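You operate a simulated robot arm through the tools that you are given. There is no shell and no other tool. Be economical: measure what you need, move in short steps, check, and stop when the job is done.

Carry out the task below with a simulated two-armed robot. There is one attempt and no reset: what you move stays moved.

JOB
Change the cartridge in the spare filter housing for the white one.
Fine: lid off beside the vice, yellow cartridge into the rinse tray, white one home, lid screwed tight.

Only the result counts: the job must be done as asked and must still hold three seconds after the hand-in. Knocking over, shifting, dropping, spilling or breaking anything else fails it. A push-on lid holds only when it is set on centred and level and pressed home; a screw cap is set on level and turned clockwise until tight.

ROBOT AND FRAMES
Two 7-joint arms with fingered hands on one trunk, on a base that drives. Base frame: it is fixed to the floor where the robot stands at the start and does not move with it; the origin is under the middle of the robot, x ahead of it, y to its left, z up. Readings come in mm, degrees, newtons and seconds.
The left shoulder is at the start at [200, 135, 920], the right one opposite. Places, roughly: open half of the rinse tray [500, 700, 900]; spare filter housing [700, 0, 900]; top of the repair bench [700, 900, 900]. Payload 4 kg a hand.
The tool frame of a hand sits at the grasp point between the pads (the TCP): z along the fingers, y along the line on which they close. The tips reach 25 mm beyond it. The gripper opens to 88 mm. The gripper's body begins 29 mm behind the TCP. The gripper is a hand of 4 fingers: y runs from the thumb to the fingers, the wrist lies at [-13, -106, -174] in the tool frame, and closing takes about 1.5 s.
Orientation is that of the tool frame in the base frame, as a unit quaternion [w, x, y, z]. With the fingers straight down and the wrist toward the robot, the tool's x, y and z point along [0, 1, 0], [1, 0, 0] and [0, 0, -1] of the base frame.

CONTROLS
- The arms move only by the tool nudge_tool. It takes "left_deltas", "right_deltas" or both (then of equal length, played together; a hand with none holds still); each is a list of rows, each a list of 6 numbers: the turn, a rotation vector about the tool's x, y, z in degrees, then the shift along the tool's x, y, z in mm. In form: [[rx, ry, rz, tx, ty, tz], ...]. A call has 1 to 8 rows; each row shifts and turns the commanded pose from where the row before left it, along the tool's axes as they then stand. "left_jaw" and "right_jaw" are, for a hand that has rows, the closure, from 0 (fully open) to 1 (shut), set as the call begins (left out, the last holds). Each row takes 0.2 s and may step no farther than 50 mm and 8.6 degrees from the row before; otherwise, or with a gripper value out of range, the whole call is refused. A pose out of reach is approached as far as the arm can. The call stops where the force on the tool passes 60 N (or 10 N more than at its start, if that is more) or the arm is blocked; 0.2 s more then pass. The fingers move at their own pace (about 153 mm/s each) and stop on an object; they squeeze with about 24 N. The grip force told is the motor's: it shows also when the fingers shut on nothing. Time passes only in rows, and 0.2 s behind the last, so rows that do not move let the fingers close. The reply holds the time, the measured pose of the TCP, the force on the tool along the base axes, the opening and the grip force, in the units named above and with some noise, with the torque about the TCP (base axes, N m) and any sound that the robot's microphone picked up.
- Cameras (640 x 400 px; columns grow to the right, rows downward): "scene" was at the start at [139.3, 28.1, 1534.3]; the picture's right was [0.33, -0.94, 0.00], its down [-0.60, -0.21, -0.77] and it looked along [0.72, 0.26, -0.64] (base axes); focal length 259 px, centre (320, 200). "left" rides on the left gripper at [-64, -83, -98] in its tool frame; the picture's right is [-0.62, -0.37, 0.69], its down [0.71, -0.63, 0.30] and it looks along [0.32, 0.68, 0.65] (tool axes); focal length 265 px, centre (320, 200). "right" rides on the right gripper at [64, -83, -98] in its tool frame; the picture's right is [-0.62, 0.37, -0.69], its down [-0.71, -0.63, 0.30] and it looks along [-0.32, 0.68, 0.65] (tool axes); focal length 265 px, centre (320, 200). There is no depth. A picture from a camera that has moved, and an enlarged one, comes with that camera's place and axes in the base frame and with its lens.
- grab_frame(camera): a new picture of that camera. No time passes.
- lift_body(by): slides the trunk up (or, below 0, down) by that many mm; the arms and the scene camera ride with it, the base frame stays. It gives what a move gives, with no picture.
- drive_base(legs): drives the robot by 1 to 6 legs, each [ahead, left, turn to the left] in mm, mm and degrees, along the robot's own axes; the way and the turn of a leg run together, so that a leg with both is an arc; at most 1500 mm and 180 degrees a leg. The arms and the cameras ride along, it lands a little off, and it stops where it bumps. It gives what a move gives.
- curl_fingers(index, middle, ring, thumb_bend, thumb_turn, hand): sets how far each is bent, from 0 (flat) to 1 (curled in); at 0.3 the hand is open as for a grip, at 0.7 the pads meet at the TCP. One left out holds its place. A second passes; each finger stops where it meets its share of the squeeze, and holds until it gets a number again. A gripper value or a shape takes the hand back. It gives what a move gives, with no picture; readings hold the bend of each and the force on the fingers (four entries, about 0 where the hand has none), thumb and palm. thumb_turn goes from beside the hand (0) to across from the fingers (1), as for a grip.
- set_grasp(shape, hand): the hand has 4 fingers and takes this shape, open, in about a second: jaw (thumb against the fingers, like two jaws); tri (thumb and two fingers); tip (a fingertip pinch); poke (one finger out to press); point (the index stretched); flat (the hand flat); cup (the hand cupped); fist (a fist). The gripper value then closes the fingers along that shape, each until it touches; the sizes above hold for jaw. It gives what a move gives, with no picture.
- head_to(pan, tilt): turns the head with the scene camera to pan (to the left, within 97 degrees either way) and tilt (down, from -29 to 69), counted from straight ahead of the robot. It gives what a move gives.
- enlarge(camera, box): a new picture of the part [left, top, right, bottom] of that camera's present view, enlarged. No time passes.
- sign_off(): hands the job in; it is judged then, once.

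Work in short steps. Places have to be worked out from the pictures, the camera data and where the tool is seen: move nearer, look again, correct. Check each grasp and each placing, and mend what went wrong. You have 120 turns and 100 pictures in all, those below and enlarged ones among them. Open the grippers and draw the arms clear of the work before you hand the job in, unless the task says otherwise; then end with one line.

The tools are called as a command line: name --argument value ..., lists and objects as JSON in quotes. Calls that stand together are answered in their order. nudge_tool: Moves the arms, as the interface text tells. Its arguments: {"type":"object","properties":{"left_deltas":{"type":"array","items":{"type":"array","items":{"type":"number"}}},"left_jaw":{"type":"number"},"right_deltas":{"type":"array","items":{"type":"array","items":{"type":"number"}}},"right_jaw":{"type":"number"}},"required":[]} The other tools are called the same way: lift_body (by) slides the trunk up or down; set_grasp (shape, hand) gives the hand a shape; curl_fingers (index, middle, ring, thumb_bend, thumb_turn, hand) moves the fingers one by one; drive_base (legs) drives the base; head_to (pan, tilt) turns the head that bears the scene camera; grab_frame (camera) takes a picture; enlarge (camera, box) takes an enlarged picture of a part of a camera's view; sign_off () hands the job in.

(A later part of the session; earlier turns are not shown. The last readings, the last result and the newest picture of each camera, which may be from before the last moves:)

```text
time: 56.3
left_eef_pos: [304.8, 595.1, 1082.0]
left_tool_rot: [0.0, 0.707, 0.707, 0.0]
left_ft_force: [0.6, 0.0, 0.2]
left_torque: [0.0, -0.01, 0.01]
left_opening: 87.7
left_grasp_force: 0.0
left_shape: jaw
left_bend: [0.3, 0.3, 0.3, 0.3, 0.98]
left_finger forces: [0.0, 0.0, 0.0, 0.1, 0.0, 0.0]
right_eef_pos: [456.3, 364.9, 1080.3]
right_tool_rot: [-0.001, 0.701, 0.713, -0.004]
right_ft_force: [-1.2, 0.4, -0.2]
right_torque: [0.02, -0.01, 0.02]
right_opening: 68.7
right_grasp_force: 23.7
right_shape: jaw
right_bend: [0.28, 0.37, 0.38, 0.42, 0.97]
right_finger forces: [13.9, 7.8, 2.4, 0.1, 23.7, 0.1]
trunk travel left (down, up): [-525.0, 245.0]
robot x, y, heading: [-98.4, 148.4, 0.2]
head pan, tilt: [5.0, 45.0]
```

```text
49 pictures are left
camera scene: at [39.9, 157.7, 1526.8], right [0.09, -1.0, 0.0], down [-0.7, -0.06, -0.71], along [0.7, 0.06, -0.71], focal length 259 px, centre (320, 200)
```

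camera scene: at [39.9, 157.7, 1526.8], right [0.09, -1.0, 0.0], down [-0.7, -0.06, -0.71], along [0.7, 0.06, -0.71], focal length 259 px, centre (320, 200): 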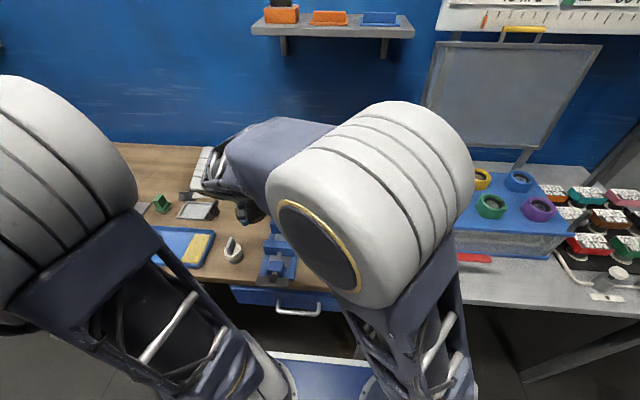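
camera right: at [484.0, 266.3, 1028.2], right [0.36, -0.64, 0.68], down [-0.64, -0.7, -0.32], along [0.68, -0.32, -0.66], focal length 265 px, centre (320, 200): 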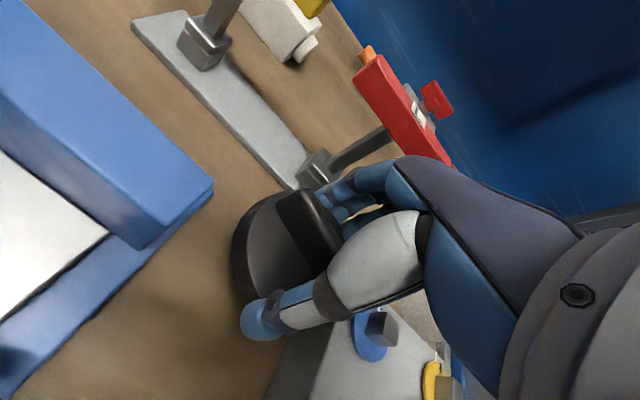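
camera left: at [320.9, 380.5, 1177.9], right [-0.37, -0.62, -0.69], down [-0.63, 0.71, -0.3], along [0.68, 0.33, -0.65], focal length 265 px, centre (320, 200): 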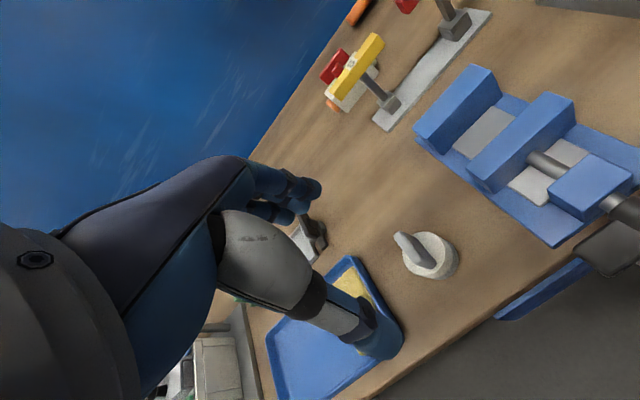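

Base moved as intended. Move the lid back to above (555,212) and lower to z≈935.

nudge_tool --right_deltas '[[0, 0, 0, -38, 25, 0], [0, 0, 0, -38, 25, 0], [0, 0, 0, -38, 25, 0], [0, 0, 0, -38, 25, 0], [0, 0, 0, 0, 0, 40], [0, 0, 0, 0, 0, 40], [0, 0, 0, 0, 0, 40], [0, 0, 0, 0, 0, 25]]'

enlarge --camera "right" --box '[0, 0, 460, 400]'

grab_frame --camera "scene"

```text
time: 58.1
left_eef_pos: [305.3, 595.6, 1082.0]
left_tool_rot: [0.0, 0.707, 0.708, 0.0]
left_ft_force: [0.1, 0.4, 0.3]
left_torque: [0.02, 0.02, 0.0]
left_opening: 87.8
left_grasp_force: 0.0
left_shape: jaw
left_bend: [0.3, 0.3, 0.3, 0.3, 0.98]
left_finger forces: [0.0, 0.1, 0.1, 0.0, 0.0, 0.0]
right_eef_pos: [556.5, 213.7, 935.1]
right_tool_rot: [-0.001, 0.701, 0.713, -0.004]
right_ft_force: [0.2, -0.2, -0.3]
right_torque: [-0.01, 0.02, 0.01]
right_opening: 69.2
right_grasp_force: 24.3
right_shape: jaw
right_bend: [0.28, 0.37, 0.38, 0.43, 0.97]
right_finger forces: [13.7, 7.7, 2.3, 0.1, 23.6, 0.0]
trunk travel left (down, up): [-525.0, 245.0]
robot x, y, heading: [-101.0, 152.6, 0.1]
head pan, tilt: [5.0, 45.0]
```

```text
1.00 times, centred on (230, 200) of right
camera zoom: at [473.4, 275.7, 1034.0], right [0.38, -0.61, 0.69], down [-0.62, -0.73, -0.3], along [0.68, -0.32, -0.66], focal length 265 px, centre (410, 200)
```

zoom: 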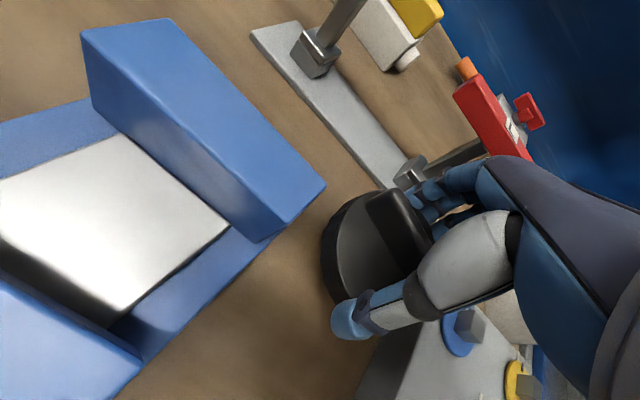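

```text
47 pictures are left
camera scene: at [39.8, 157.5, 1526.8], right [0.09, -1.0, 0.0], down [-0.7, -0.06, -0.71], along [0.7, 0.06, -0.71], focal length 259 px, centre (320, 200)
```

scene: 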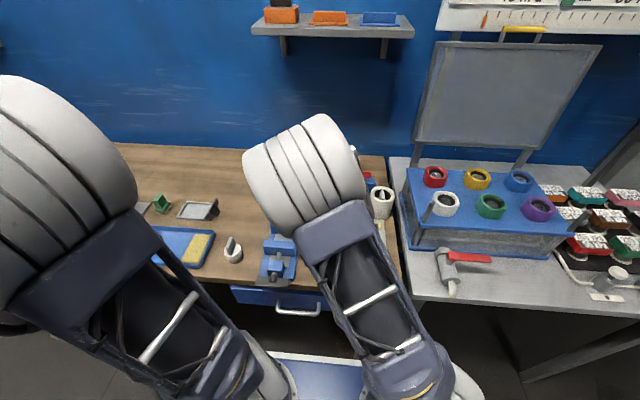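

Midway between vice (263) and board (≈171) is y≈217; shift +4 and lower gently toward contact.

nudge_tool --right_deltas '[[0, 0, 0, 4, 0, 4], [0, 0, 0, 0, 0, 4], [0, 0, 0, 0, 0, 4], [0, 0, 0, 0, 0, 3], [0, 0, 0, 0, 0, 3]]'

grab_frame --camera "right"

```text
time: 59.3
left_eef_pos: [304.4, 595.8, 1081.9]
left_tool_rot: [0.0, 0.706, 0.708, 0.0]
left_ft_force: [-0.3, -0.8, -0.1]
left_torque: [0.01, 0.02, 0.01]
left_opening: 87.8
left_grasp_force: 0.1
left_shape: jaw
left_bend: [0.3, 0.3, 0.3, 0.3, 0.98]
left_finger forces: [0.0, 0.1, 0.0, 0.0, 0.1, 0.0]
right_eef_pos: [556.9, 217.5, 918.0]
right_tool_rot: [-0.001, 0.701, 0.714, -0.005]
right_ft_force: [-0.3, 0.3, 0.4]
right_torque: [-0.03, -0.03, 0.0]
right_opening: 69.0
right_grasp_force: 24.1
right_shape: jaw
right_bend: [0.28, 0.37, 0.38, 0.43, 0.97]
right_finger forces: [13.7, 7.7, 2.4, 0.1, 23.5, 0.1]
trunk travel left (down, up): [-525.0, 245.0]
robot x, y, heading: [-97.9, 151.7, 0.2]
head pan, tilt: [5.0, 45.0]
```

```text
46 pictures are left
camera right: at [473.1, 279.8, 1016.0], right [0.38, -0.61, 0.69], down [-0.62, -0.73, -0.3], along [0.68, -0.32, -0.66], focal length 265 px, centre (320, 200)
```

right: 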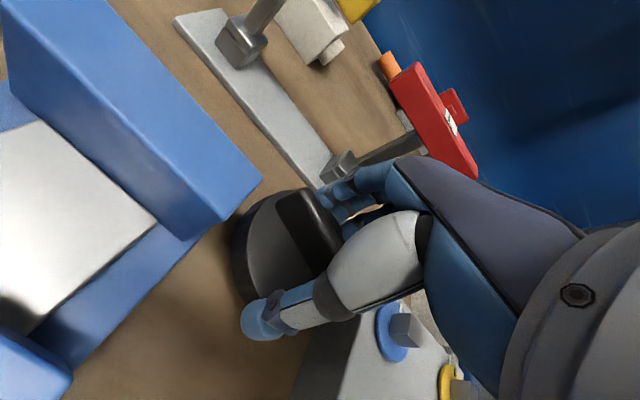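

No contact yet at 918; continue in 3 mm rows.

nudge_tool --right_deltas '[[0, 0, 0, 0, 0, 3], [0, 0, 0, 0, 0, 3]]'

nudge_tool --right_deltas '[[0, 0, 0, 0, 0, 3]]'

nudge_tool --right_deltas '[[0, 0, 0, 0, 0, 3]]'

```text
time: 59.9
left_eef_pos: [305.0, 595.7, 1081.5]
left_tool_rot: [0.0, 0.707, 0.707, 0.0]
left_ft_force: [0.1, -0.8, 0.3]
left_torque: [0.01, -0.03, 0.0]
left_opening: 87.9
left_grasp_force: 0.1
left_shape: jaw
left_bend: [0.3, 0.3, 0.3, 0.3, 0.98]
left_finger forces: [0.0, 0.0, 0.0, 0.0, 0.0, 0.0]
right_eef_pos: [557.3, 216.8, 910.7]
right_tool_rot: [-0.001, 0.701, 0.713, -0.004]
right_ft_force: [-0.2, 0.7, -0.4]
right_torque: [0.0, 0.02, -0.04]
right_opening: 69.0
right_grasp_force: 24.3
right_shape: jaw
right_bend: [0.28, 0.37, 0.38, 0.43, 0.97]
right_finger forces: [13.7, 7.7, 2.3, 0.0, 23.4, 0.0]
trunk travel left (down, up): [-525.0, 245.0]
robot x, y, heading: [-97.5, 148.9, 0.1]
head pan, tilt: [5.0, 45.0]
```

```text
time: 60.3
left_eef_pos: [304.2, 595.7, 1081.1]
left_tool_rot: [0.0, 0.707, 0.708, 0.001]
left_ft_force: [-0.9, 0.2, -0.2]
left_torque: [-0.02, 0.01, 0.03]
left_opening: 87.7
left_grasp_force: 0.1
left_shape: jaw
left_bend: [0.3, 0.3, 0.3, 0.3, 0.98]
left_finger forces: [0.0, 0.0, 0.0, 0.1, 0.0, 0.0]
right_eef_pos: [556.0, 216.7, 908.2]
right_tool_rot: [-0.001, 0.701, 0.713, -0.004]
right_ft_force: [-0.5, -0.1, -0.5]
right_torque: [0.04, 0.03, 0.0]
right_opening: 68.9
right_grasp_force: 24.2
right_shape: jaw
right_bend: [0.28, 0.37, 0.38, 0.43, 0.97]
right_finger forces: [13.7, 7.7, 2.3, 0.0, 23.5, 0.0]
trunk travel left (down, up): [-525.0, 245.0]
robot x, y, heading: [-103.2, 148.6, 0.0]
head pan, tilt: [5.0, 45.0]
```

```text
time: 60.7
left_eef_pos: [303.8, 596.5, 1081.4]
left_tool_rot: [0.0, 0.706, 0.708, 0.0]
left_ft_force: [0.0, 0.0, 0.1]
left_torque: [-0.02, 0.01, -0.01]
left_opening: 87.4
left_grasp_force: 0.0
left_shape: jaw
left_bend: [0.3, 0.3, 0.3, 0.3, 0.98]
left_finger forces: [0.1, 0.0, 0.0, 0.0, 0.0, 0.0]
right_eef_pos: [557.4, 217.4, 905.1]
right_tool_rot: [-0.001, 0.701, 0.713, -0.006]
right_ft_force: [-0.3, -0.4, -0.1]
right_torque: [0.02, 0.01, 0.01]
right_opening: 69.1
right_grasp_force: 23.8
right_shape: jaw
right_bend: [0.28, 0.37, 0.38, 0.43, 0.97]
right_finger forces: [13.7, 7.7, 2.3, 0.1, 23.5, 0.0]
trunk travel left (down, up): [-525.0, 245.0]
robot x, y, heading: [-99.1, 148.2, -0.1]
head pan, tilt: [5.0, 45.0]
```

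Still free at 905; keep stepping.

nudge_tool --right_deltas '[[0, 0, 0, 0, 0, 3]]'

nudge_tool --right_deltas '[[0, 0, 0, 0, 0, 2]]'

nudge_tool --right_deltas '[[0, 0, 0, 0, 0, 2]]'

enlarge --camera "right" --box '[180, 150, 420, 350]'

```text
time: 61.1
left_eef_pos: [303.3, 594.6, 1082.3]
left_tool_rot: [0.0, 0.706, 0.708, 0.0]
left_ft_force: [-0.2, 0.5, 0.8]
left_torque: [0.02, 0.01, -0.01]
left_opening: 87.7
left_grasp_force: 0.1
left_shape: jaw
left_bend: [0.3, 0.3, 0.3, 0.3, 0.98]
left_finger forces: [0.0, 0.0, 0.0, 0.0, 0.1, 0.1]
right_eef_pos: [557.5, 215.6, 902.7]
right_tool_rot: [-0.001, 0.701, 0.713, -0.005]
right_ft_force: [0.0, 0.0, -0.6]
right_torque: [0.02, -0.01, 0.02]
right_opening: 68.7
right_grasp_force: 24.3
right_shape: jaw
right_bend: [0.28, 0.37, 0.38, 0.43, 0.97]
right_finger forces: [13.6, 7.7, 2.3, 0.1, 23.4, 0.0]
trunk travel left (down, up): [-525.0, 245.0]
robot x, y, heading: [-102.2, 152.3, 0.3]
head pan, tilt: [5.0, 45.0]
```

```text
time: 61.5
left_eef_pos: [305.2, 596.6, 1081.0]
left_tool_rot: [0.0, 0.706, 0.708, 0.0]
left_ft_force: [0.8, 0.8, -0.1]
left_torque: [-0.01, 0.01, 0.0]
left_opening: 87.7
left_grasp_force: 0.0
left_shape: jaw
left_bend: [0.3, 0.3, 0.3, 0.3, 0.98]
left_finger forces: [0.1, 0.0, 0.0, 0.1, 0.0, 0.0]
right_eef_pos: [557.5, 217.4, 901.0]
right_tool_rot: [-0.001, 0.701, 0.713, -0.004]
right_ft_force: [0.3, 0.2, 0.3]
right_torque: [-0.01, -0.03, 0.02]
right_opening: 68.9
right_grasp_force: 24.0
right_shape: jaw
right_bend: [0.28, 0.37, 0.38, 0.43, 0.97]
right_finger forces: [13.5, 7.7, 2.2, 0.0, 23.5, 0.0]
trunk travel left (down, up): [-525.0, 245.0]
robot x, y, heading: [-101.3, 153.1, 0.1]
head pan, tilt: [5.0, 45.0]
```

```text
time: 61.9
left_eef_pos: [304.9, 595.1, 1080.3]
left_tool_rot: [0.001, 0.707, 0.707, 0.0]
left_ft_force: [0.1, 0.4, -0.3]
left_torque: [-0.02, 0.01, -0.01]
left_opening: 87.9
left_grasp_force: 0.1
left_shape: jaw
left_bend: [0.3, 0.3, 0.3, 0.3, 0.98]
left_finger forces: [0.1, 0.0, 0.1, 0.0, 0.0, 0.0]
right_eef_pos: [557.9, 217.1, 898.4]
right_tool_rot: [-0.001, 0.701, 0.713, -0.004]
right_ft_force: [-1.1, -0.6, -0.6]
right_torque: [0.0, -0.04, -0.01]
right_opening: 69.2
right_grasp_force: 24.0
right_shape: jaw
right_bend: [0.28, 0.37, 0.38, 0.43, 0.97]
right_finger forces: [13.6, 7.7, 2.4, 0.0, 23.5, 0.1]
trunk travel left (down, up): [-525.0, 245.0]
robot x, y, heading: [-98.7, 150.5, 0.0]
head pan, tilt: [5.0, 45.0]
```

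```text
2.00 times, centred on (300, 250) of right
camera zoom: at [472.8, 279.6, 997.1], right [0.38, -0.61, 0.69], down [-0.62, -0.73, -0.3], along [0.68, -0.31, -0.66], focal length 531 px, centre (360, 100)
```

zoom: 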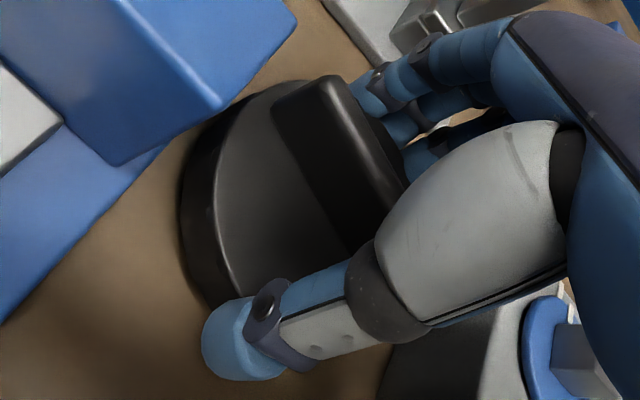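

Nearly down; two more small steps.

nudge_tool --right_deltas '[[0, 0, 0, 0, 0, 2]]'

nudge_tool --right_deltas '[[0, 0, 0, 0, 0, 2]]'

nudge_tool --right_deltas '[[0, 0, 0, 0, 0, 2]]'

```text
time: 62.3
left_eef_pos: [305.1, 595.7, 1080.9]
left_tool_rot: [0.0, 0.706, 0.708, 0.0]
left_ft_force: [0.0, 0.0, 0.4]
left_torque: [0.0, -0.01, 0.0]
left_opening: 87.5
left_grasp_force: 0.0
left_shape: jaw
left_bend: [0.3, 0.3, 0.3, 0.3, 0.98]
left_finger forces: [0.1, 0.0, 0.1, 0.0, 0.1, 0.0]
right_eef_pos: [556.2, 218.1, 896.4]
right_tool_rot: [0.0, 0.701, 0.713, -0.004]
right_ft_force: [-0.3, 0.2, -0.8]
right_torque: [-0.04, 0.0, -0.01]
right_opening: 68.8
right_grasp_force: 23.7
right_shape: jaw
right_bend: [0.28, 0.37, 0.38, 0.43, 0.97]
right_finger forces: [13.7, 7.6, 2.3, 0.0, 23.6, 0.1]
trunk travel left (down, up): [-525.0, 245.0]
robot x, y, heading: [-103.0, 148.1, 0.4]
head pan, tilt: [5.0, 45.0]
```

```text
time: 62.7
left_eef_pos: [304.2, 596.9, 1081.3]
left_tool_rot: [0.0, 0.706, 0.708, 0.0]
left_ft_force: [0.7, -0.7, 0.5]
left_torque: [-0.02, 0.0, 0.03]
left_opening: 87.8
left_grasp_force: 0.1
left_shape: jaw
left_bend: [0.3, 0.3, 0.3, 0.3, 0.98]
left_finger forces: [0.0, 0.0, 0.0, 0.0, 0.0, 0.0]
right_eef_pos: [557.8, 217.0, 895.3]
right_tool_rot: [0.0, 0.701, 0.713, -0.004]
right_ft_force: [-0.1, 0.4, -1.1]
right_torque: [0.0, 0.02, 0.01]
right_opening: 68.8
right_grasp_force: 23.6
right_shape: jaw
right_bend: [0.28, 0.37, 0.38, 0.43, 0.97]
right_finger forces: [13.8, 7.6, 2.4, 0.1, 23.5, 0.1]
trunk travel left (down, up): [-525.0, 245.0]
robot x, y, heading: [-99.6, 151.7, 0.1]
head pan, tilt: [5.0, 45.0]
```

```text
time: 63.1
left_eef_pos: [305.1, 595.9, 1081.4]
left_tool_rot: [0.0, 0.707, 0.708, 0.0]
left_ft_force: [0.0, -0.3, 0.4]
left_torque: [0.02, 0.01, 0.03]
left_opening: 87.7
left_grasp_force: 0.1
left_shape: jaw
left_bend: [0.3, 0.3, 0.3, 0.3, 0.98]
left_finger forces: [0.0, 0.0, 0.1, 0.0, 0.0, 0.0]
right_eef_pos: [556.9, 217.1, 893.1]
right_tool_rot: [0.0, 0.701, 0.713, -0.004]
right_ft_force: [-0.4, 1.1, 0.1]
right_torque: [0.01, -0.03, 0.05]
right_opening: 69.0
right_grasp_force: 23.8
right_shape: jaw
right_bend: [0.28, 0.37, 0.38, 0.43, 0.97]
right_finger forces: [13.7, 7.7, 2.4, 0.1, 23.5, 0.0]
trunk travel left (down, up): [-525.0, 245.0]
robot x, y, heading: [-99.6, 152.4, 0.2]
head pan, tilt: [5.0, 45.0]
```

No contact at 893; continue.

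nudge_tool --right_deltas '[[0, 0, 0, 0, 0, 1.5]]'

nudge_tool --right_deltas '[[0, 0, 0, 0, 0, 1.5]]'

nudge_tool --right_deltas '[[0, 0, 0, 0, 0, 1.5]]'

enlarge --camera "right" --box '[180, 150, 420, 350]'

```text
time: 63.5
left_eef_pos: [305.7, 595.9, 1080.3]
left_tool_rot: [0.0, 0.707, 0.708, -0.001]
left_ft_force: [-0.2, -0.3, 0.6]
left_torque: [0.0, 0.0, -0.03]
left_opening: 87.6
left_grasp_force: 0.0
left_shape: jaw
left_bend: [0.3, 0.3, 0.3, 0.3, 0.98]
left_finger forces: [0.1, 0.0, 0.1, 0.1, 0.1, 0.1]
right_eef_pos: [557.5, 217.7, 890.6]
right_tool_rot: [-0.001, 0.701, 0.713, -0.004]
right_ft_force: [0.5, -0.1, 1.0]
right_torque: [-0.02, 0.0, 0.03]
right_opening: 68.9
right_grasp_force: 23.8
right_shape: jaw
right_bend: [0.28, 0.37, 0.38, 0.43, 0.97]
right_finger forces: [13.7, 7.6, 2.3, 0.1, 23.6, 0.1]
trunk travel left (down, up): [-525.0, 245.0]
robot x, y, heading: [-100.4, 149.1, 0.0]
head pan, tilt: [5.0, 45.0]
```

```text
time: 63.9
left_eef_pos: [305.2, 596.0, 1081.1]
left_tool_rot: [0.0, 0.707, 0.708, -0.001]
left_ft_force: [0.6, -0.4, 0.4]
left_torque: [-0.01, -0.01, -0.02]
left_opening: 87.7
left_grasp_force: 0.0
left_shape: jaw
left_bend: [0.3, 0.3, 0.3, 0.3, 0.98]
left_finger forces: [0.1, 0.1, 0.0, 0.0, 0.0, 0.0]
right_eef_pos: [556.6, 218.2, 889.9]
right_tool_rot: [-0.001, 0.701, 0.713, -0.004]
right_ft_force: [0.9, 0.1, -0.6]
right_torque: [-0.01, -0.02, 0.03]
right_opening: 68.9
right_grasp_force: 24.9
right_shape: jaw
right_bend: [0.28, 0.37, 0.38, 0.43, 0.97]
right_finger forces: [13.8, 7.7, 2.3, 0.0, 23.5, 0.0]
trunk travel left (down, up): [-525.0, 245.0]
robot x, y, heading: [-102.3, 150.5, 0.1]
head pan, tilt: [5.0, 45.0]
```

```text
time: 64.3
left_eef_pos: [305.0, 595.3, 1081.9]
left_tool_rot: [0.0, 0.707, 0.707, 0.0]
left_ft_force: [0.0, 0.5, 1.0]
left_torque: [0.01, 0.01, 0.01]
left_opening: 87.8
left_grasp_force: 0.1
left_shape: jaw
left_bend: [0.3, 0.3, 0.3, 0.3, 0.98]
left_finger forces: [0.1, 0.0, 0.1, 0.0, 0.1, 0.0]
right_eef_pos: [556.7, 217.6, 889.4]
right_tool_rot: [-0.001, 0.701, 0.714, -0.003]
right_ft_force: [-1.8, -0.5, 3.9]
right_torque: [-0.04, -0.13, -0.08]
right_opening: 69.2
right_grasp_force: 24.2
right_shape: jaw
right_bend: [0.28, 0.37, 0.38, 0.43, 0.97]
right_finger forces: [13.0, 7.2, 2.3, 0.0, 24.6, 0.0]
trunk travel left (down, up): [-525.0, 245.0]
robot x, y, heading: [-100.2, 149.5, -0.0]
head pan, tilt: [5.0, 45.0]
```

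```text
2.00 times, centred on (300, 250) of right
camera zoom: at [472.8, 279.6, 987.2], right [0.38, -0.61, 0.69], down [-0.62, -0.73, -0.3], along [0.69, -0.31, -0.66], focal length 531 px, centre (360, 100)
```

zoom: 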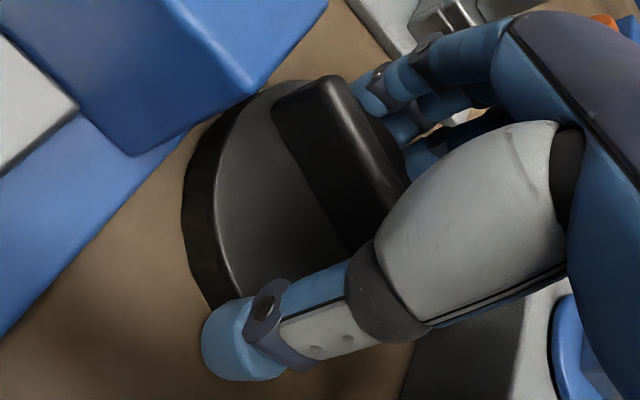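

Contact (4 N) at 889: lid rests on the bench. Open and rise.

nudge_tool --right_deltas '[[0, 0, 0, 0, 0, 0], [0, 0, 0, 0, 0, 0], [0, 0, 0, 0, 0, 0], [0, 0, 0, 0, 0, -30], [0, 0, 0, 0, 0, -45], [0, 0, 0, 0, 0, -45], [0, 0, 0, 0, 0, -45], [0, 0, 0, 0, 0, -20]]' --right_jaw 0

grab_frame --camera "right"

```text
time: 66.1
left_eef_pos: [304.7, 595.0, 1081.1]
left_tool_rot: [0.001, 0.706, 0.708, 0.001]
left_ft_force: [-0.8, -0.3, 0.2]
left_torque: [-0.01, 0.02, -0.01]
left_opening: 87.4
left_grasp_force: 0.1
left_shape: jaw
left_bend: [0.3, 0.3, 0.3, 0.3, 0.98]
left_finger forces: [0.1, 0.0, 0.0, 0.0, 0.0, 0.1]
right_eef_pos: [558.4, 216.7, 1074.3]
right_tool_rot: [-0.002, 0.701, 0.713, -0.005]
right_ft_force: [-0.3, 0.6, -0.6]
right_torque: [-0.03, 0.01, -0.01]
right_opening: 87.7
right_grasp_force: 0.1
right_shape: jaw
right_bend: [0.3, 0.3, 0.3, 0.3, 0.98]
right_finger forces: [0.1, 0.0, 0.0, 0.0, 0.0, 0.0]
trunk travel left (down, up): [-525.0, 245.0]
robot x, y, heading: [-99.6, 149.7, 0.2]
head pan, tilt: [5.0, 45.0]
```

```text
43 pictures are left
camera right: at [474.4, 280.3, 1172.0], right [0.38, -0.61, 0.69], down [-0.62, -0.73, -0.3], along [0.68, -0.32, -0.66], focal length 265 px, centre (320, 200)
```

right: 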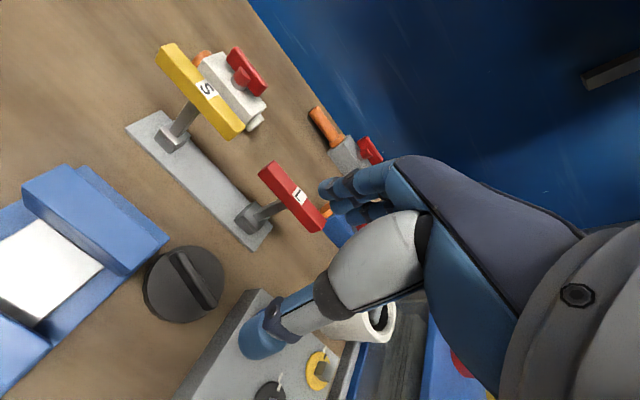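

Lid rests well beside the vice at ≈(553,217). Now move the right hand back for a close look into the housing.

nudge_tool --right_deltas '[[0, 0, 0, -46, 8, 0], [0, 0, 0, -46, 8, 0], [0, 0, 0, -46, 8, 0], [0, 0, 0, -46, 8, 0], [0, 0, 0, -46, 8, 0]]'

enlarge --camera "right" --box '[100, 160, 340, 360]'

enlarge --camera "scene" --box '[350, 160, 430, 230]'

```text
time: 67.3
left_eef_pos: [304.8, 597.1, 1081.1]
left_tool_rot: [0.0, 0.707, 0.708, 0.001]
left_ft_force: [-0.4, -0.4, 0.0]
left_torque: [0.0, 0.01, -0.02]
left_opening: 87.9
left_grasp_force: 0.1
left_shape: jaw
left_bend: [0.3, 0.3, 0.3, 0.3, 0.98]
left_finger forces: [0.1, 0.0, 0.1, 0.0, 0.1, 0.0]
right_eef_pos: [602.8, -11.4, 1073.3]
right_tool_rot: [-0.002, 0.7, 0.714, -0.004]
right_ft_force: [-0.6, -0.1, -0.6]
right_torque: [0.03, 0.01, -0.04]
right_opening: 87.7
right_grasp_force: 0.1
right_shape: jaw
right_bend: [0.3, 0.3, 0.3, 0.3, 0.98]
right_finger forces: [0.1, 0.0, 0.0, 0.0, 0.0, 0.1]
trunk travel left (down, up): [-525.0, 245.0]
robot x, y, heading: [-102.7, 151.1, 0.1]
head pan, tilt: [5.0, 45.0]
```

```text
2.00 times, centred on (220, 260) of right
camera zoom: at [518.2, 51.4, 1173.0], right [0.39, -0.61, 0.69], down [-0.62, -0.73, -0.3], along [0.69, -0.31, -0.66], focal length 531 px, centre (520, 80)
```

zoom: 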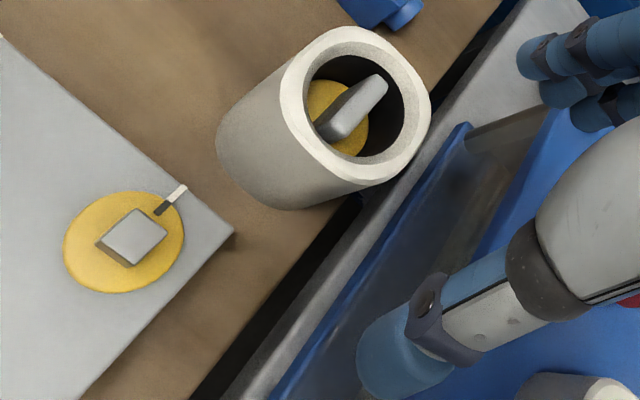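

```text
5.71 times, centred on (390, 195) of scene
camera zoom: at [39.8, 158.1, 1526.8], right [0.09, -1.0, 0.0], down [-0.7, -0.06, -0.71], along [0.7, 0.06, -0.71], focal length 1478 px, centre (-80, 229)
```

zoom: 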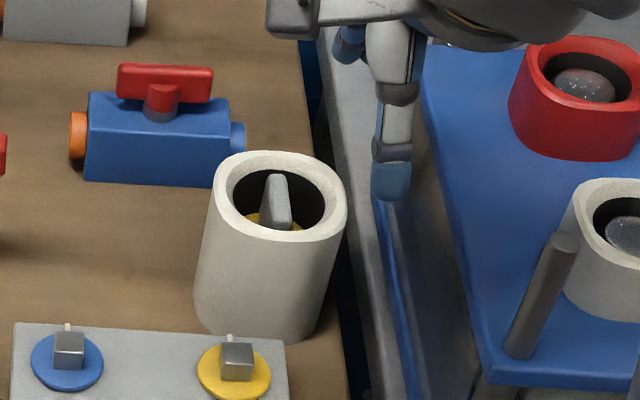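

Housing rim centre ≈(657,8,945), bore ≈57 mm, the fin runs along x with its top about level with the rim. The left hand will pinch it closing along y: I retract the right arm, turn the left hand +90° and give it the "tri" shape.

nudge_tool --right_deltas '[[0, 0, 0, -46, -5, -12], [0, 0, 0, -46, -5, -12], [0, 0, 0, -46, -5, -12], [0, 0, 0, -46, -5, -12], [0, 0, 0, -46, -5, -12], [0, 0, 0, -46, -5, -12], [0, 0, 0, 0, 0, 0], [0, 0, 0, 0, 0, 0]]' --left_deltas '[[0, 0, 8.2, 0, 0, -10], [0, 0, 8.2, 0, 0, -10], [0, 0, 8.2, 0, 0, -10], [0, 0, 8.2, 0, 0, -10], [0, 0, 8.2, 0, 0, -10], [0, 0, 8.2, 0, 0, -10], [0, 0, 8.2, 0, 0, -10], [0, 0, 8.2, 0, 0, -10]]'

nudge_tool --left_deltas '[[0, 0, 8.2, 0, 0, 0], [0, 0, 8.2, 0, 0, 0], [0, 0, 8, 0, 0, 0]]'

set_grasp --hand "left" --shape "tri"

grab_frame --camera "left"

```text
time: 69.1
left_eef_pos: [304.9, 596.7, 1161.7]
left_tool_rot: [0.0, 0.978, 0.21, 0.001]
left_ft_force: [-0.3, 0.6, 0.0]
left_torque: [0.03, -0.03, 0.0]
left_opening: 87.7
left_grasp_force: 0.0
left_shape: jaw
left_bend: [0.3, 0.3, 0.3, 0.3, 0.98]
left_finger forces: [0.1, 0.1, 0.0, 0.1, 0.0, 0.1]
right_eef_pos: [577.3, -288.1, 1147.0]
right_tool_rot: [-0.001, 0.701, 0.713, -0.004]
right_ft_force: [-0.2, -0.3, 0.4]
right_torque: [-0.01, 0.0, 0.02]
right_opening: 87.6
right_grasp_force: 0.1
right_shape: jaw
right_bend: [0.3, 0.3, 0.3, 0.3, 0.98]
right_finger forces: [0.1, 0.1, 0.0, 0.0, 0.0, 0.0]
trunk travel left (down, up): [-525.0, 245.0]
robot x, y, heading: [-100.8, 148.8, 0.0]
head pan, tilt: [5.0, 45.0]
```

```text
time: 69.9
left_eef_pos: [303.9, 594.8, 1161.3]
left_tool_rot: [0.0, 1.0, 0.0, 0.0]
left_ft_force: [0.2, -0.1, 0.8]
left_torque: [0.02, 0.01, -0.03]
left_opening: 87.8
left_grasp_force: 0.1
left_shape: jaw
left_bend: [0.3, 0.3, 0.3, 0.3, 0.98]
left_finger forces: [0.0, 0.0, 0.1, 0.1, 0.1, 0.0]
right_eef_pos: [577.8, -287.0, 1148.1]
right_tool_rot: [-0.001, 0.701, 0.713, -0.004]
right_ft_force: [0.5, -0.2, 0.2]
right_torque: [-0.02, 0.01, 0.01]
right_opening: 87.9
right_grasp_force: 0.1
right_shape: jaw
right_bend: [0.3, 0.3, 0.3, 0.3, 0.98]
right_finger forces: [0.0, 0.1, 0.0, 0.0, 0.1, 0.1]
trunk travel left (down, up): [-525.0, 245.0]
robot x, y, heading: [-96.1, 148.4, 0.2]
head pan, tilt: [5.0, 45.0]
```

```text
time: 70.8
left_eef_pos: [305.0, 596.2, 1160.3]
left_tool_rot: [0.0, 1.0, 0.001, 0.0]
left_ft_force: [0.8, -0.4, 0.2]
left_torque: [-0.02, 0.03, 0.0]
left_opening: 87.6
left_grasp_force: 0.0
left_shape: tri
left_bend: [0.3, 0.3, 0.99, 0.3, 0.98]
left_finger forces: [0.0, 0.1, 0.0, 0.1, 0.0, 0.1]
right_eef_pos: [578.6, -286.9, 1148.4]
right_tool_rot: [0.0, 0.701, 0.714, -0.004]
right_ft_force: [0.9, -1.5, -0.4]
right_torque: [0.0, -0.02, -0.01]
right_opening: 87.6
right_grasp_force: 0.1
right_shape: jaw
right_bend: [0.3, 0.3, 0.3, 0.3, 0.98]
right_finger forces: [0.0, 0.0, 0.0, 0.0, 0.0, 0.0]
trunk travel left (down, up): [-525.0, 245.0]
robot x, y, heading: [-101.2, 147.9, -0.0]
head pan, tilt: [5.0, 45.0]
```

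```text
40 pictures are left
camera left: at [239.4, 679.6, 1258.2], right [-0.62, 0.37, -0.69], down [0.71, 0.63, -0.3], along [0.33, -0.68, -0.65], focal length 265 px, centre (320, 200)
```

left: 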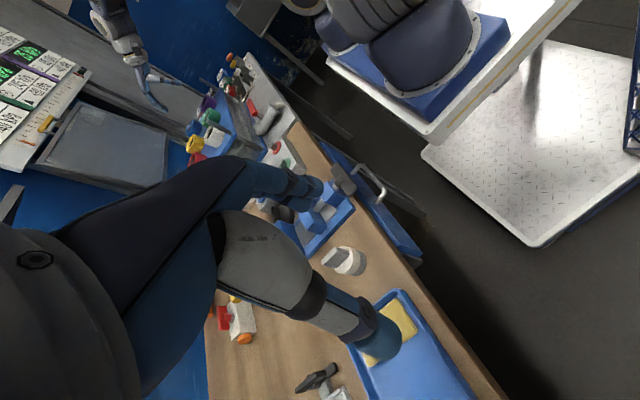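

Hand is at yaw 90° (tool x=base x, tool y=−base y). Carry it in two calls to above the housing.

nudge_tool --left_deltas '[[0, 0, 0, 23.4, 39.2, 0], [0, 0, 0, 23.4, 39.2, 0], [0, 0, 0, 23.4, 39.2, 0], [0, 0, 0, 23.4, 39.2, 0], [0, 0, 0, 23.4, 39.2, 0], [0, 0, 0, 23.4, 39.2, 0], [0, 0, 0, 23.4, 39.2, 0], [0, 0, 0, 23.4, 39.2, 0]]'

nudge_tool --left_deltas '[[0, 0, 0, 23.4, 39.2, 0], [0, 0, 0, 23.4, 39.2, 0], [0, 0, 0, 23.4, 39.2, 0], [0, 0, 0, 23.4, 39.2, 0], [0, 0, 0, 23.4, 39.2, 0], [0, 0, 0, 23.4, 39.2, 0], [0, 0, 0, 23, 39.2, 0], [0, 0, 0, 0, 0, 40]]'

grab_frame --camera "left"

grab_frame --camera "scene"

```text
time: 72.6
left_eef_pos: [493.0, 282.3, 1160.8]
left_tool_rot: [0.0, 1.0, 0.001, 0.0]
left_ft_force: [0.5, 1.3, 0.0]
left_torque: [-0.02, 0.01, 0.0]
left_opening: 87.7
left_grasp_force: 0.0
left_shape: tri
left_bend: [0.3, 0.3, 0.99, 0.3, 0.98]
left_finger forces: [0.0, 0.0, 0.0, 0.1, 0.1, 0.1]
right_eef_pos: [579.2, -287.3, 1148.0]
right_tool_rot: [-0.002, 0.701, 0.713, -0.004]
right_ft_force: [0.0, 0.5, 0.0]
right_torque: [0.02, -0.02, -0.02]
right_opening: 87.4
right_grasp_force: 0.1
right_shape: jaw
right_bend: [0.3, 0.3, 0.3, 0.3, 0.98]
right_finger forces: [0.0, 0.0, 0.0, 0.0, 0.1, 0.1]
trunk travel left (down, up): [-525.0, 245.0]
robot x, y, heading: [-98.2, 151.8, 0.1]
head pan, tilt: [5.0, 45.0]
```

```text
time: 74.4
left_eef_pos: [656.3, 8.6, 1120.3]
left_tool_rot: [0.0, 1.0, 0.002, 0.0]
left_ft_force: [1.1, 0.4, -0.1]
left_torque: [-0.02, -0.04, -0.01]
left_opening: 87.5
left_grasp_force: 0.0
left_shape: tri
left_bend: [0.3, 0.3, 0.99, 0.3, 0.98]
left_finger forces: [0.0, 0.0, 0.1, 0.0, 0.0, 0.0]
right_eef_pos: [576.9, -286.8, 1148.1]
right_tool_rot: [-0.001, 0.701, 0.714, -0.004]
right_ft_force: [0.2, 0.6, 0.5]
right_torque: [-0.02, 0.03, 0.01]
right_opening: 87.7
right_grasp_force: 0.0
right_shape: jaw
right_bend: [0.3, 0.3, 0.3, 0.3, 0.98]
right_finger forces: [0.0, 0.0, 0.1, 0.1, 0.0, 0.0]
trunk travel left (down, up): [-525.0, 245.0]
robot x, y, heading: [-99.0, 149.4, 0.2]
head pan, tilt: [5.0, 45.0]
```

```text
39 pictures are left
camera left: at [590.8, 92.2, 1217.8], right [-0.62, 0.37, -0.69], down [0.71, 0.63, -0.3], along [0.33, -0.68, -0.65], focal length 265 px, centre (320, 200)
```

left: 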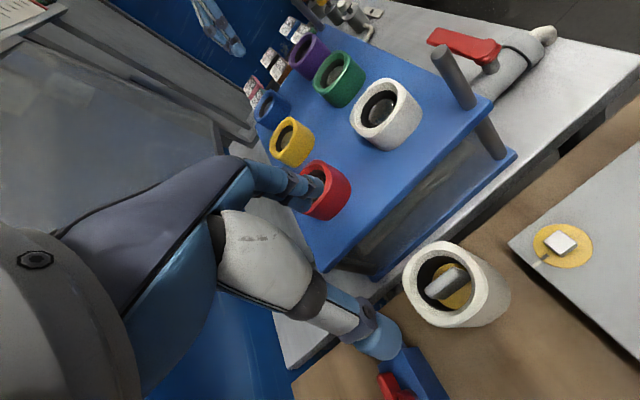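

```text
38 pictures are left
camera scene: at [39.8, 157.7, 1526.8], right [0.09, -1.0, 0.0], down [-0.7, -0.06, -0.71], along [0.7, 0.06, -0.71], focal length 259 px, centre (320, 200)
```

scene: 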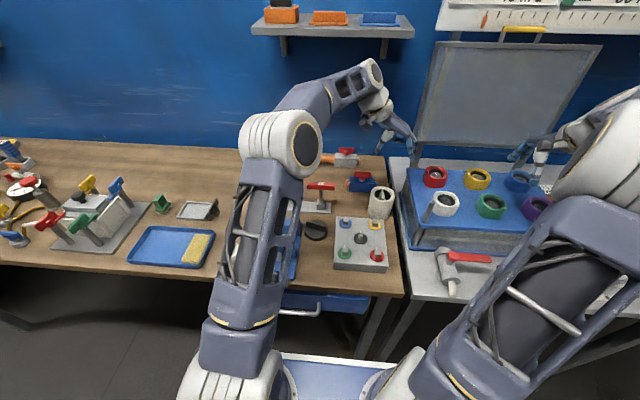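

Rim centre re-measured ≈(660,9). Pre-close to ~30 mm opening and descend to z=1000 for a look.

nudge_tool --left_deltas '[[0, 0, 0, 3, -1, 40], [0, 0, 0, 0, 0, 40], [0, 0, 0, 0, 0, 40], [0, 0, 0, 0, 0, 0], [0, 0, 0, 0, 0, 0]]' --left_jaw 0.66

enlarge --camera "left" --box '[280, 180, 480, 360]'

enlarge --camera "scene" --box '[340, 130, 430, 230]'

```text
time: 75.6
left_eef_pos: [658.7, 9.4, 999.3]
left_tool_rot: [0.0, 1.0, 0.001, 0.0]
left_ft_force: [0.1, -0.6, 0.8]
left_torque: [0.03, -0.01, -0.03]
left_opening: 30.2
left_grasp_force: 0.1
left_shape: tri
left_bend: [0.74, 0.51, 0.99, 0.73, 1.0]
left_finger forces: [0.0, 0.0, 0.0, 0.0, 0.0, 0.1]
right_eef_pos: [578.7, -287.7, 1148.0]
right_tool_rot: [-0.001, 0.701, 0.713, -0.004]
right_ft_force: [0.1, 0.8, 0.4]
right_torque: [0.02, -0.02, 0.0]
right_opening: 87.9
right_grasp_force: 0.1
right_shape: jaw
right_bend: [0.3, 0.3, 0.3, 0.3, 0.98]
right_finger forces: [0.1, 0.1, 0.0, 0.1, 0.0, 0.1]
trunk travel left (down, up): [-525.0, 245.0]
robot x, y, heading: [-98.0, 151.5, 0.2]
head pan, tilt: [5.0, 45.0]
```

```text
2.22 times, centred on (380, 270) of left
camera zoom: at [593.9, 92.8, 1097.4], right [-0.62, 0.37, -0.69], down [0.71, 0.63, -0.3], along [0.33, -0.68, -0.65], focal length 590 px, centre (187, 44)
```

zoom: 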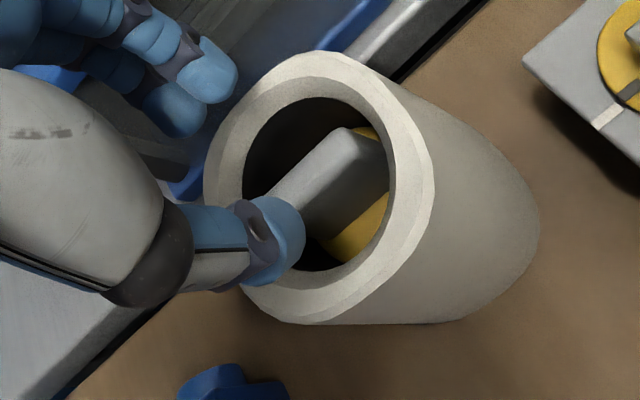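

```text
4.00 times, centred on (385, 180) of scene
camera zoom: at [39.9, 157.7, 1526.8], right [0.09, -1.0, 0.0], down [-0.7, -0.06, -0.71], along [0.7, 0.06, -0.71], focal length 1035 px, centre (60, 280)
```

zoom: 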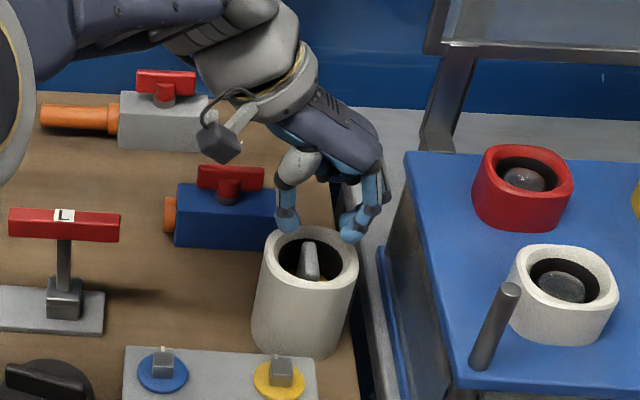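

Thumb/fingers midpoint is ~5 mm too far −y and ~6 mm too far +x relative to the fin; correct, narrow to ~22 mm and descend to z≈965.

nudge_tool --left_deltas '[[0, 0, 0, -6, -5, 0], [0, 0, 0, 0, 0, 0], [0, 0, 0, 0, 0, 12], [0, 0, 0, 0, 0, 12], [0, 0, 0, 0, 0, 10]]' --left_jaw 0.75

enlarge --camera "left" --box '[280, 180, 480, 360]'

enlarge --camera "scene" --box '[360, 160, 420, 220]'

```text
time: 76.8
left_eef_pos: [652.7, 14.1, 967.2]
left_tool_rot: [0.0, 1.0, 0.001, 0.001]
left_ft_force: [0.4, -0.1, 0.1]
left_torque: [0.04, -0.02, -0.01]
left_opening: 22.2
left_grasp_force: 0.1
left_shape: tri
left_bend: [0.74, 0.56, 0.99, 0.75, 1.0]
left_finger forces: [0.1, 0.1, 0.0, 0.1, 0.7, 0.1]
right_eef_pos: [578.3, -287.5, 1147.3]
right_tool_rot: [-0.002, 0.701, 0.714, -0.005]
right_ft_force: [0.8, 0.2, 0.7]
right_torque: [0.01, 0.01, 0.02]
right_opening: 88.0
right_grasp_force: 0.1
right_shape: jaw
right_bend: [0.3, 0.3, 0.3, 0.3, 0.98]
right_finger forces: [0.0, 0.0, 0.0, 0.0, 0.0, 0.1]
trunk travel left (down, up): [-525.0, 245.0]
robot x, y, heading: [-95.7, 151.9, 0.2]
head pan, tilt: [5.0, 45.0]
```

```text
2.22 times, centred on (380, 270) of left
camera zoom: at [588.0, 97.6, 1063.8], right [-0.62, 0.37, -0.69], down [0.71, 0.63, -0.3], along [0.33, -0.68, -0.65], focal length 590 px, centre (187, 44)
```

zoom: 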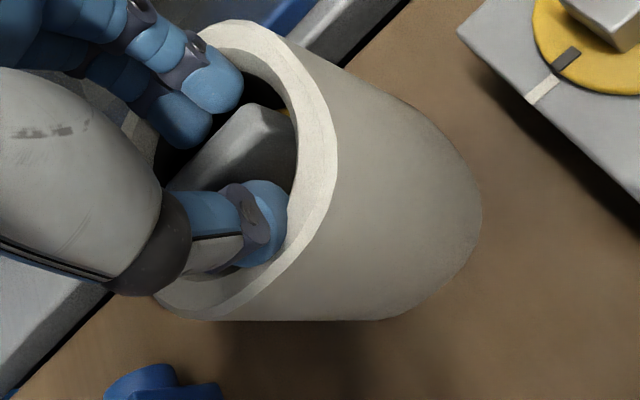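

```text
6.67 times, centred on (390, 190) of scene
camera zoom: at [39.9, 157.6, 1526.8], right [0.09, -1.0, 0.0], down [-0.7, -0.06, -0.71], along [0.7, 0.06, -0.71], focal length 1724 px, centre (-147, 267)
```

zoom: 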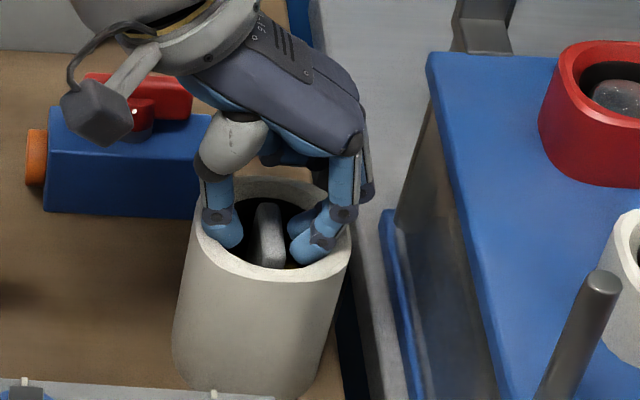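

Fingers straddle the fin within the bore. Down 5 mm more and close.

nudge_tool --left_deltas '[[0, 0, 0, 0, 0, 5]]'

nudge_tool --left_deltas '[[0, 0, 0, 0, 0, 0], [0, 0, 0, 0, 0, 0], [0, 0, 0, 0, 0, 0], [0, 0, 0, 0, 0, 0]]' --left_jaw 1

enlarge --camera "left" --box '[280, 180, 480, 360]'

```text
time: 77.2
left_eef_pos: [653.6, 14.8, 962.4]
left_tool_rot: [0.0, 1.0, 0.001, 0.0]
left_ft_force: [-0.5, -1.0, 3.5]
left_torque: [-0.02, -0.03, -0.02]
left_opening: 21.8
left_grasp_force: 0.1
left_shape: tri
left_bend: [0.74, 0.57, 0.99, 0.76, 1.0]
left_finger forces: [0.0, 2.0, 0.0, 0.0, 2.3, 0.0]
right_eef_pos: [578.7, -288.0, 1148.3]
right_tool_rot: [-0.001, 0.701, 0.713, -0.005]
right_ft_force: [-0.7, -0.3, 0.1]
right_torque: [0.0, 0.01, 0.01]
right_opening: 87.8
right_grasp_force: 0.0
right_shape: jaw
right_bend: [0.3, 0.3, 0.3, 0.3, 0.98]
right_finger forces: [0.0, 0.0, 0.0, 0.0, 0.0, 0.0]
trunk travel left (down, up): [-525.0, 245.0]
robot x, y, heading: [-99.1, 148.8, 0.1]
head pan, tilt: [5.0, 45.0]
```

```text
time: 78.2
left_eef_pos: [652.4, 13.5, 962.6]
left_tool_rot: [0.0, 1.0, 0.001, 0.0]
left_ft_force: [-0.5, -1.2, -0.1]
left_torque: [-0.06, -0.02, 0.01]
left_opening: 14.2
left_grasp_force: 24.2
left_shape: tri
left_bend: [0.73, 0.62, 1.0, 0.78, 1.0]
left_finger forces: [10.5, 9.2, 0.0, 0.0, 18.1, 0.1]
right_eef_pos: [578.3, -287.2, 1147.3]
right_tool_rot: [0.0, 0.701, 0.713, -0.005]
right_ft_force: [0.5, -0.1, -1.0]
right_torque: [-0.01, -0.01, 0.01]
right_opening: 87.5
right_grasp_force: 0.3
right_shape: jaw
right_bend: [0.3, 0.3, 0.3, 0.3, 0.98]
right_finger forces: [0.0, 0.0, 0.0, 0.0, 0.0, 0.0]
trunk travel left (down, up): [-525.0, 245.0]
robot x, y, heading: [-102.7, 152.1, -0.0]
head pan, tilt: [5.0, 45.0]
```

```text
2.22 times, centred on (380, 270) of left
camera zoom: at [588.1, 97.8, 1058.7], right [-0.62, 0.37, -0.69], down [0.71, 0.63, -0.3], along [0.33, -0.68, -0.65], focal length 590 px, centre (187, 44)
```

zoom: 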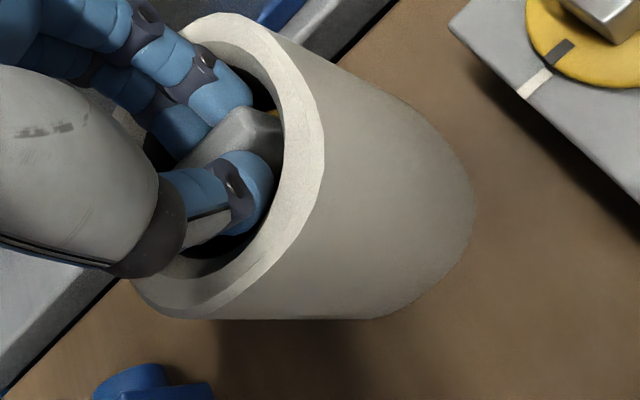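

Fin gripped (14 mm). Pull straight up gently.

nudge_tool --left_deltas '[[0, 0, 0, 0, 0, -3], [0, 0, 0, 0, 0, -3], [0, 0, 0, 0, 0, -4], [0, 0, 0, 0, 0, -5], [0, 0, 0, 0, 0, -10]]'

enlarge --camera "scene" --box '[360, 150, 430, 220]'

```text
time: 79.4
left_eef_pos: [653.2, 14.4, 987.2]
left_tool_rot: [-0.001, 1.0, 0.001, -0.001]
left_ft_force: [-0.2, -1.1, -3.3]
left_torque: [-0.08, -0.01, 0.01]
left_opening: 14.0
left_grasp_force: 23.9
left_shape: tri
left_bend: [0.73, 0.62, 1.0, 0.78, 1.0]
left_finger forces: [10.8, 9.0, 0.1, 0.0, 18.1, 0.1]
right_eef_pos: [578.8, -287.9, 1148.0]
right_tool_rot: [-0.001, 0.701, 0.713, -0.004]
right_ft_force: [-0.6, -0.5, 0.0]
right_torque: [-0.01, 0.03, -0.01]
right_opening: 87.5
right_grasp_force: 0.1
right_shape: jaw
right_bend: [0.3, 0.3, 0.3, 0.3, 0.98]
right_finger forces: [0.0, 0.0, 0.0, 0.0, 0.0, 0.0]
trunk travel left (down, up): [-525.0, 245.0]
robot x, y, heading: [-99.0, 152.7, -0.0]
head pan, tilt: [5.0, 45.0]
```

```text
5.71 times, centred on (395, 185) of scene
camera zoom: at [40.1, 157.6, 1526.7], right [0.09, -1.0, 0.0], down [-0.7, -0.06, -0.71], along [0.7, 0.06, -0.71], focal length 1478 px, centre (-109, 286)
```

zoom: 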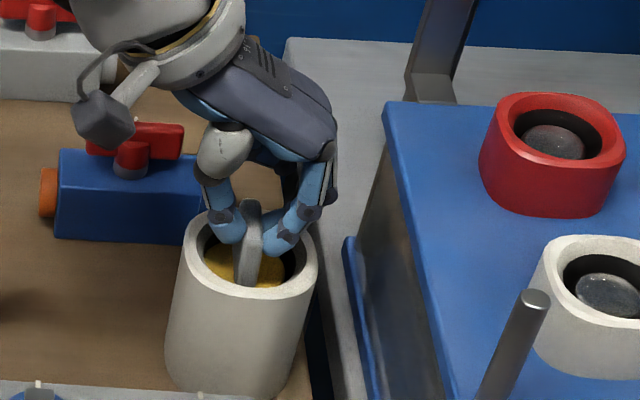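

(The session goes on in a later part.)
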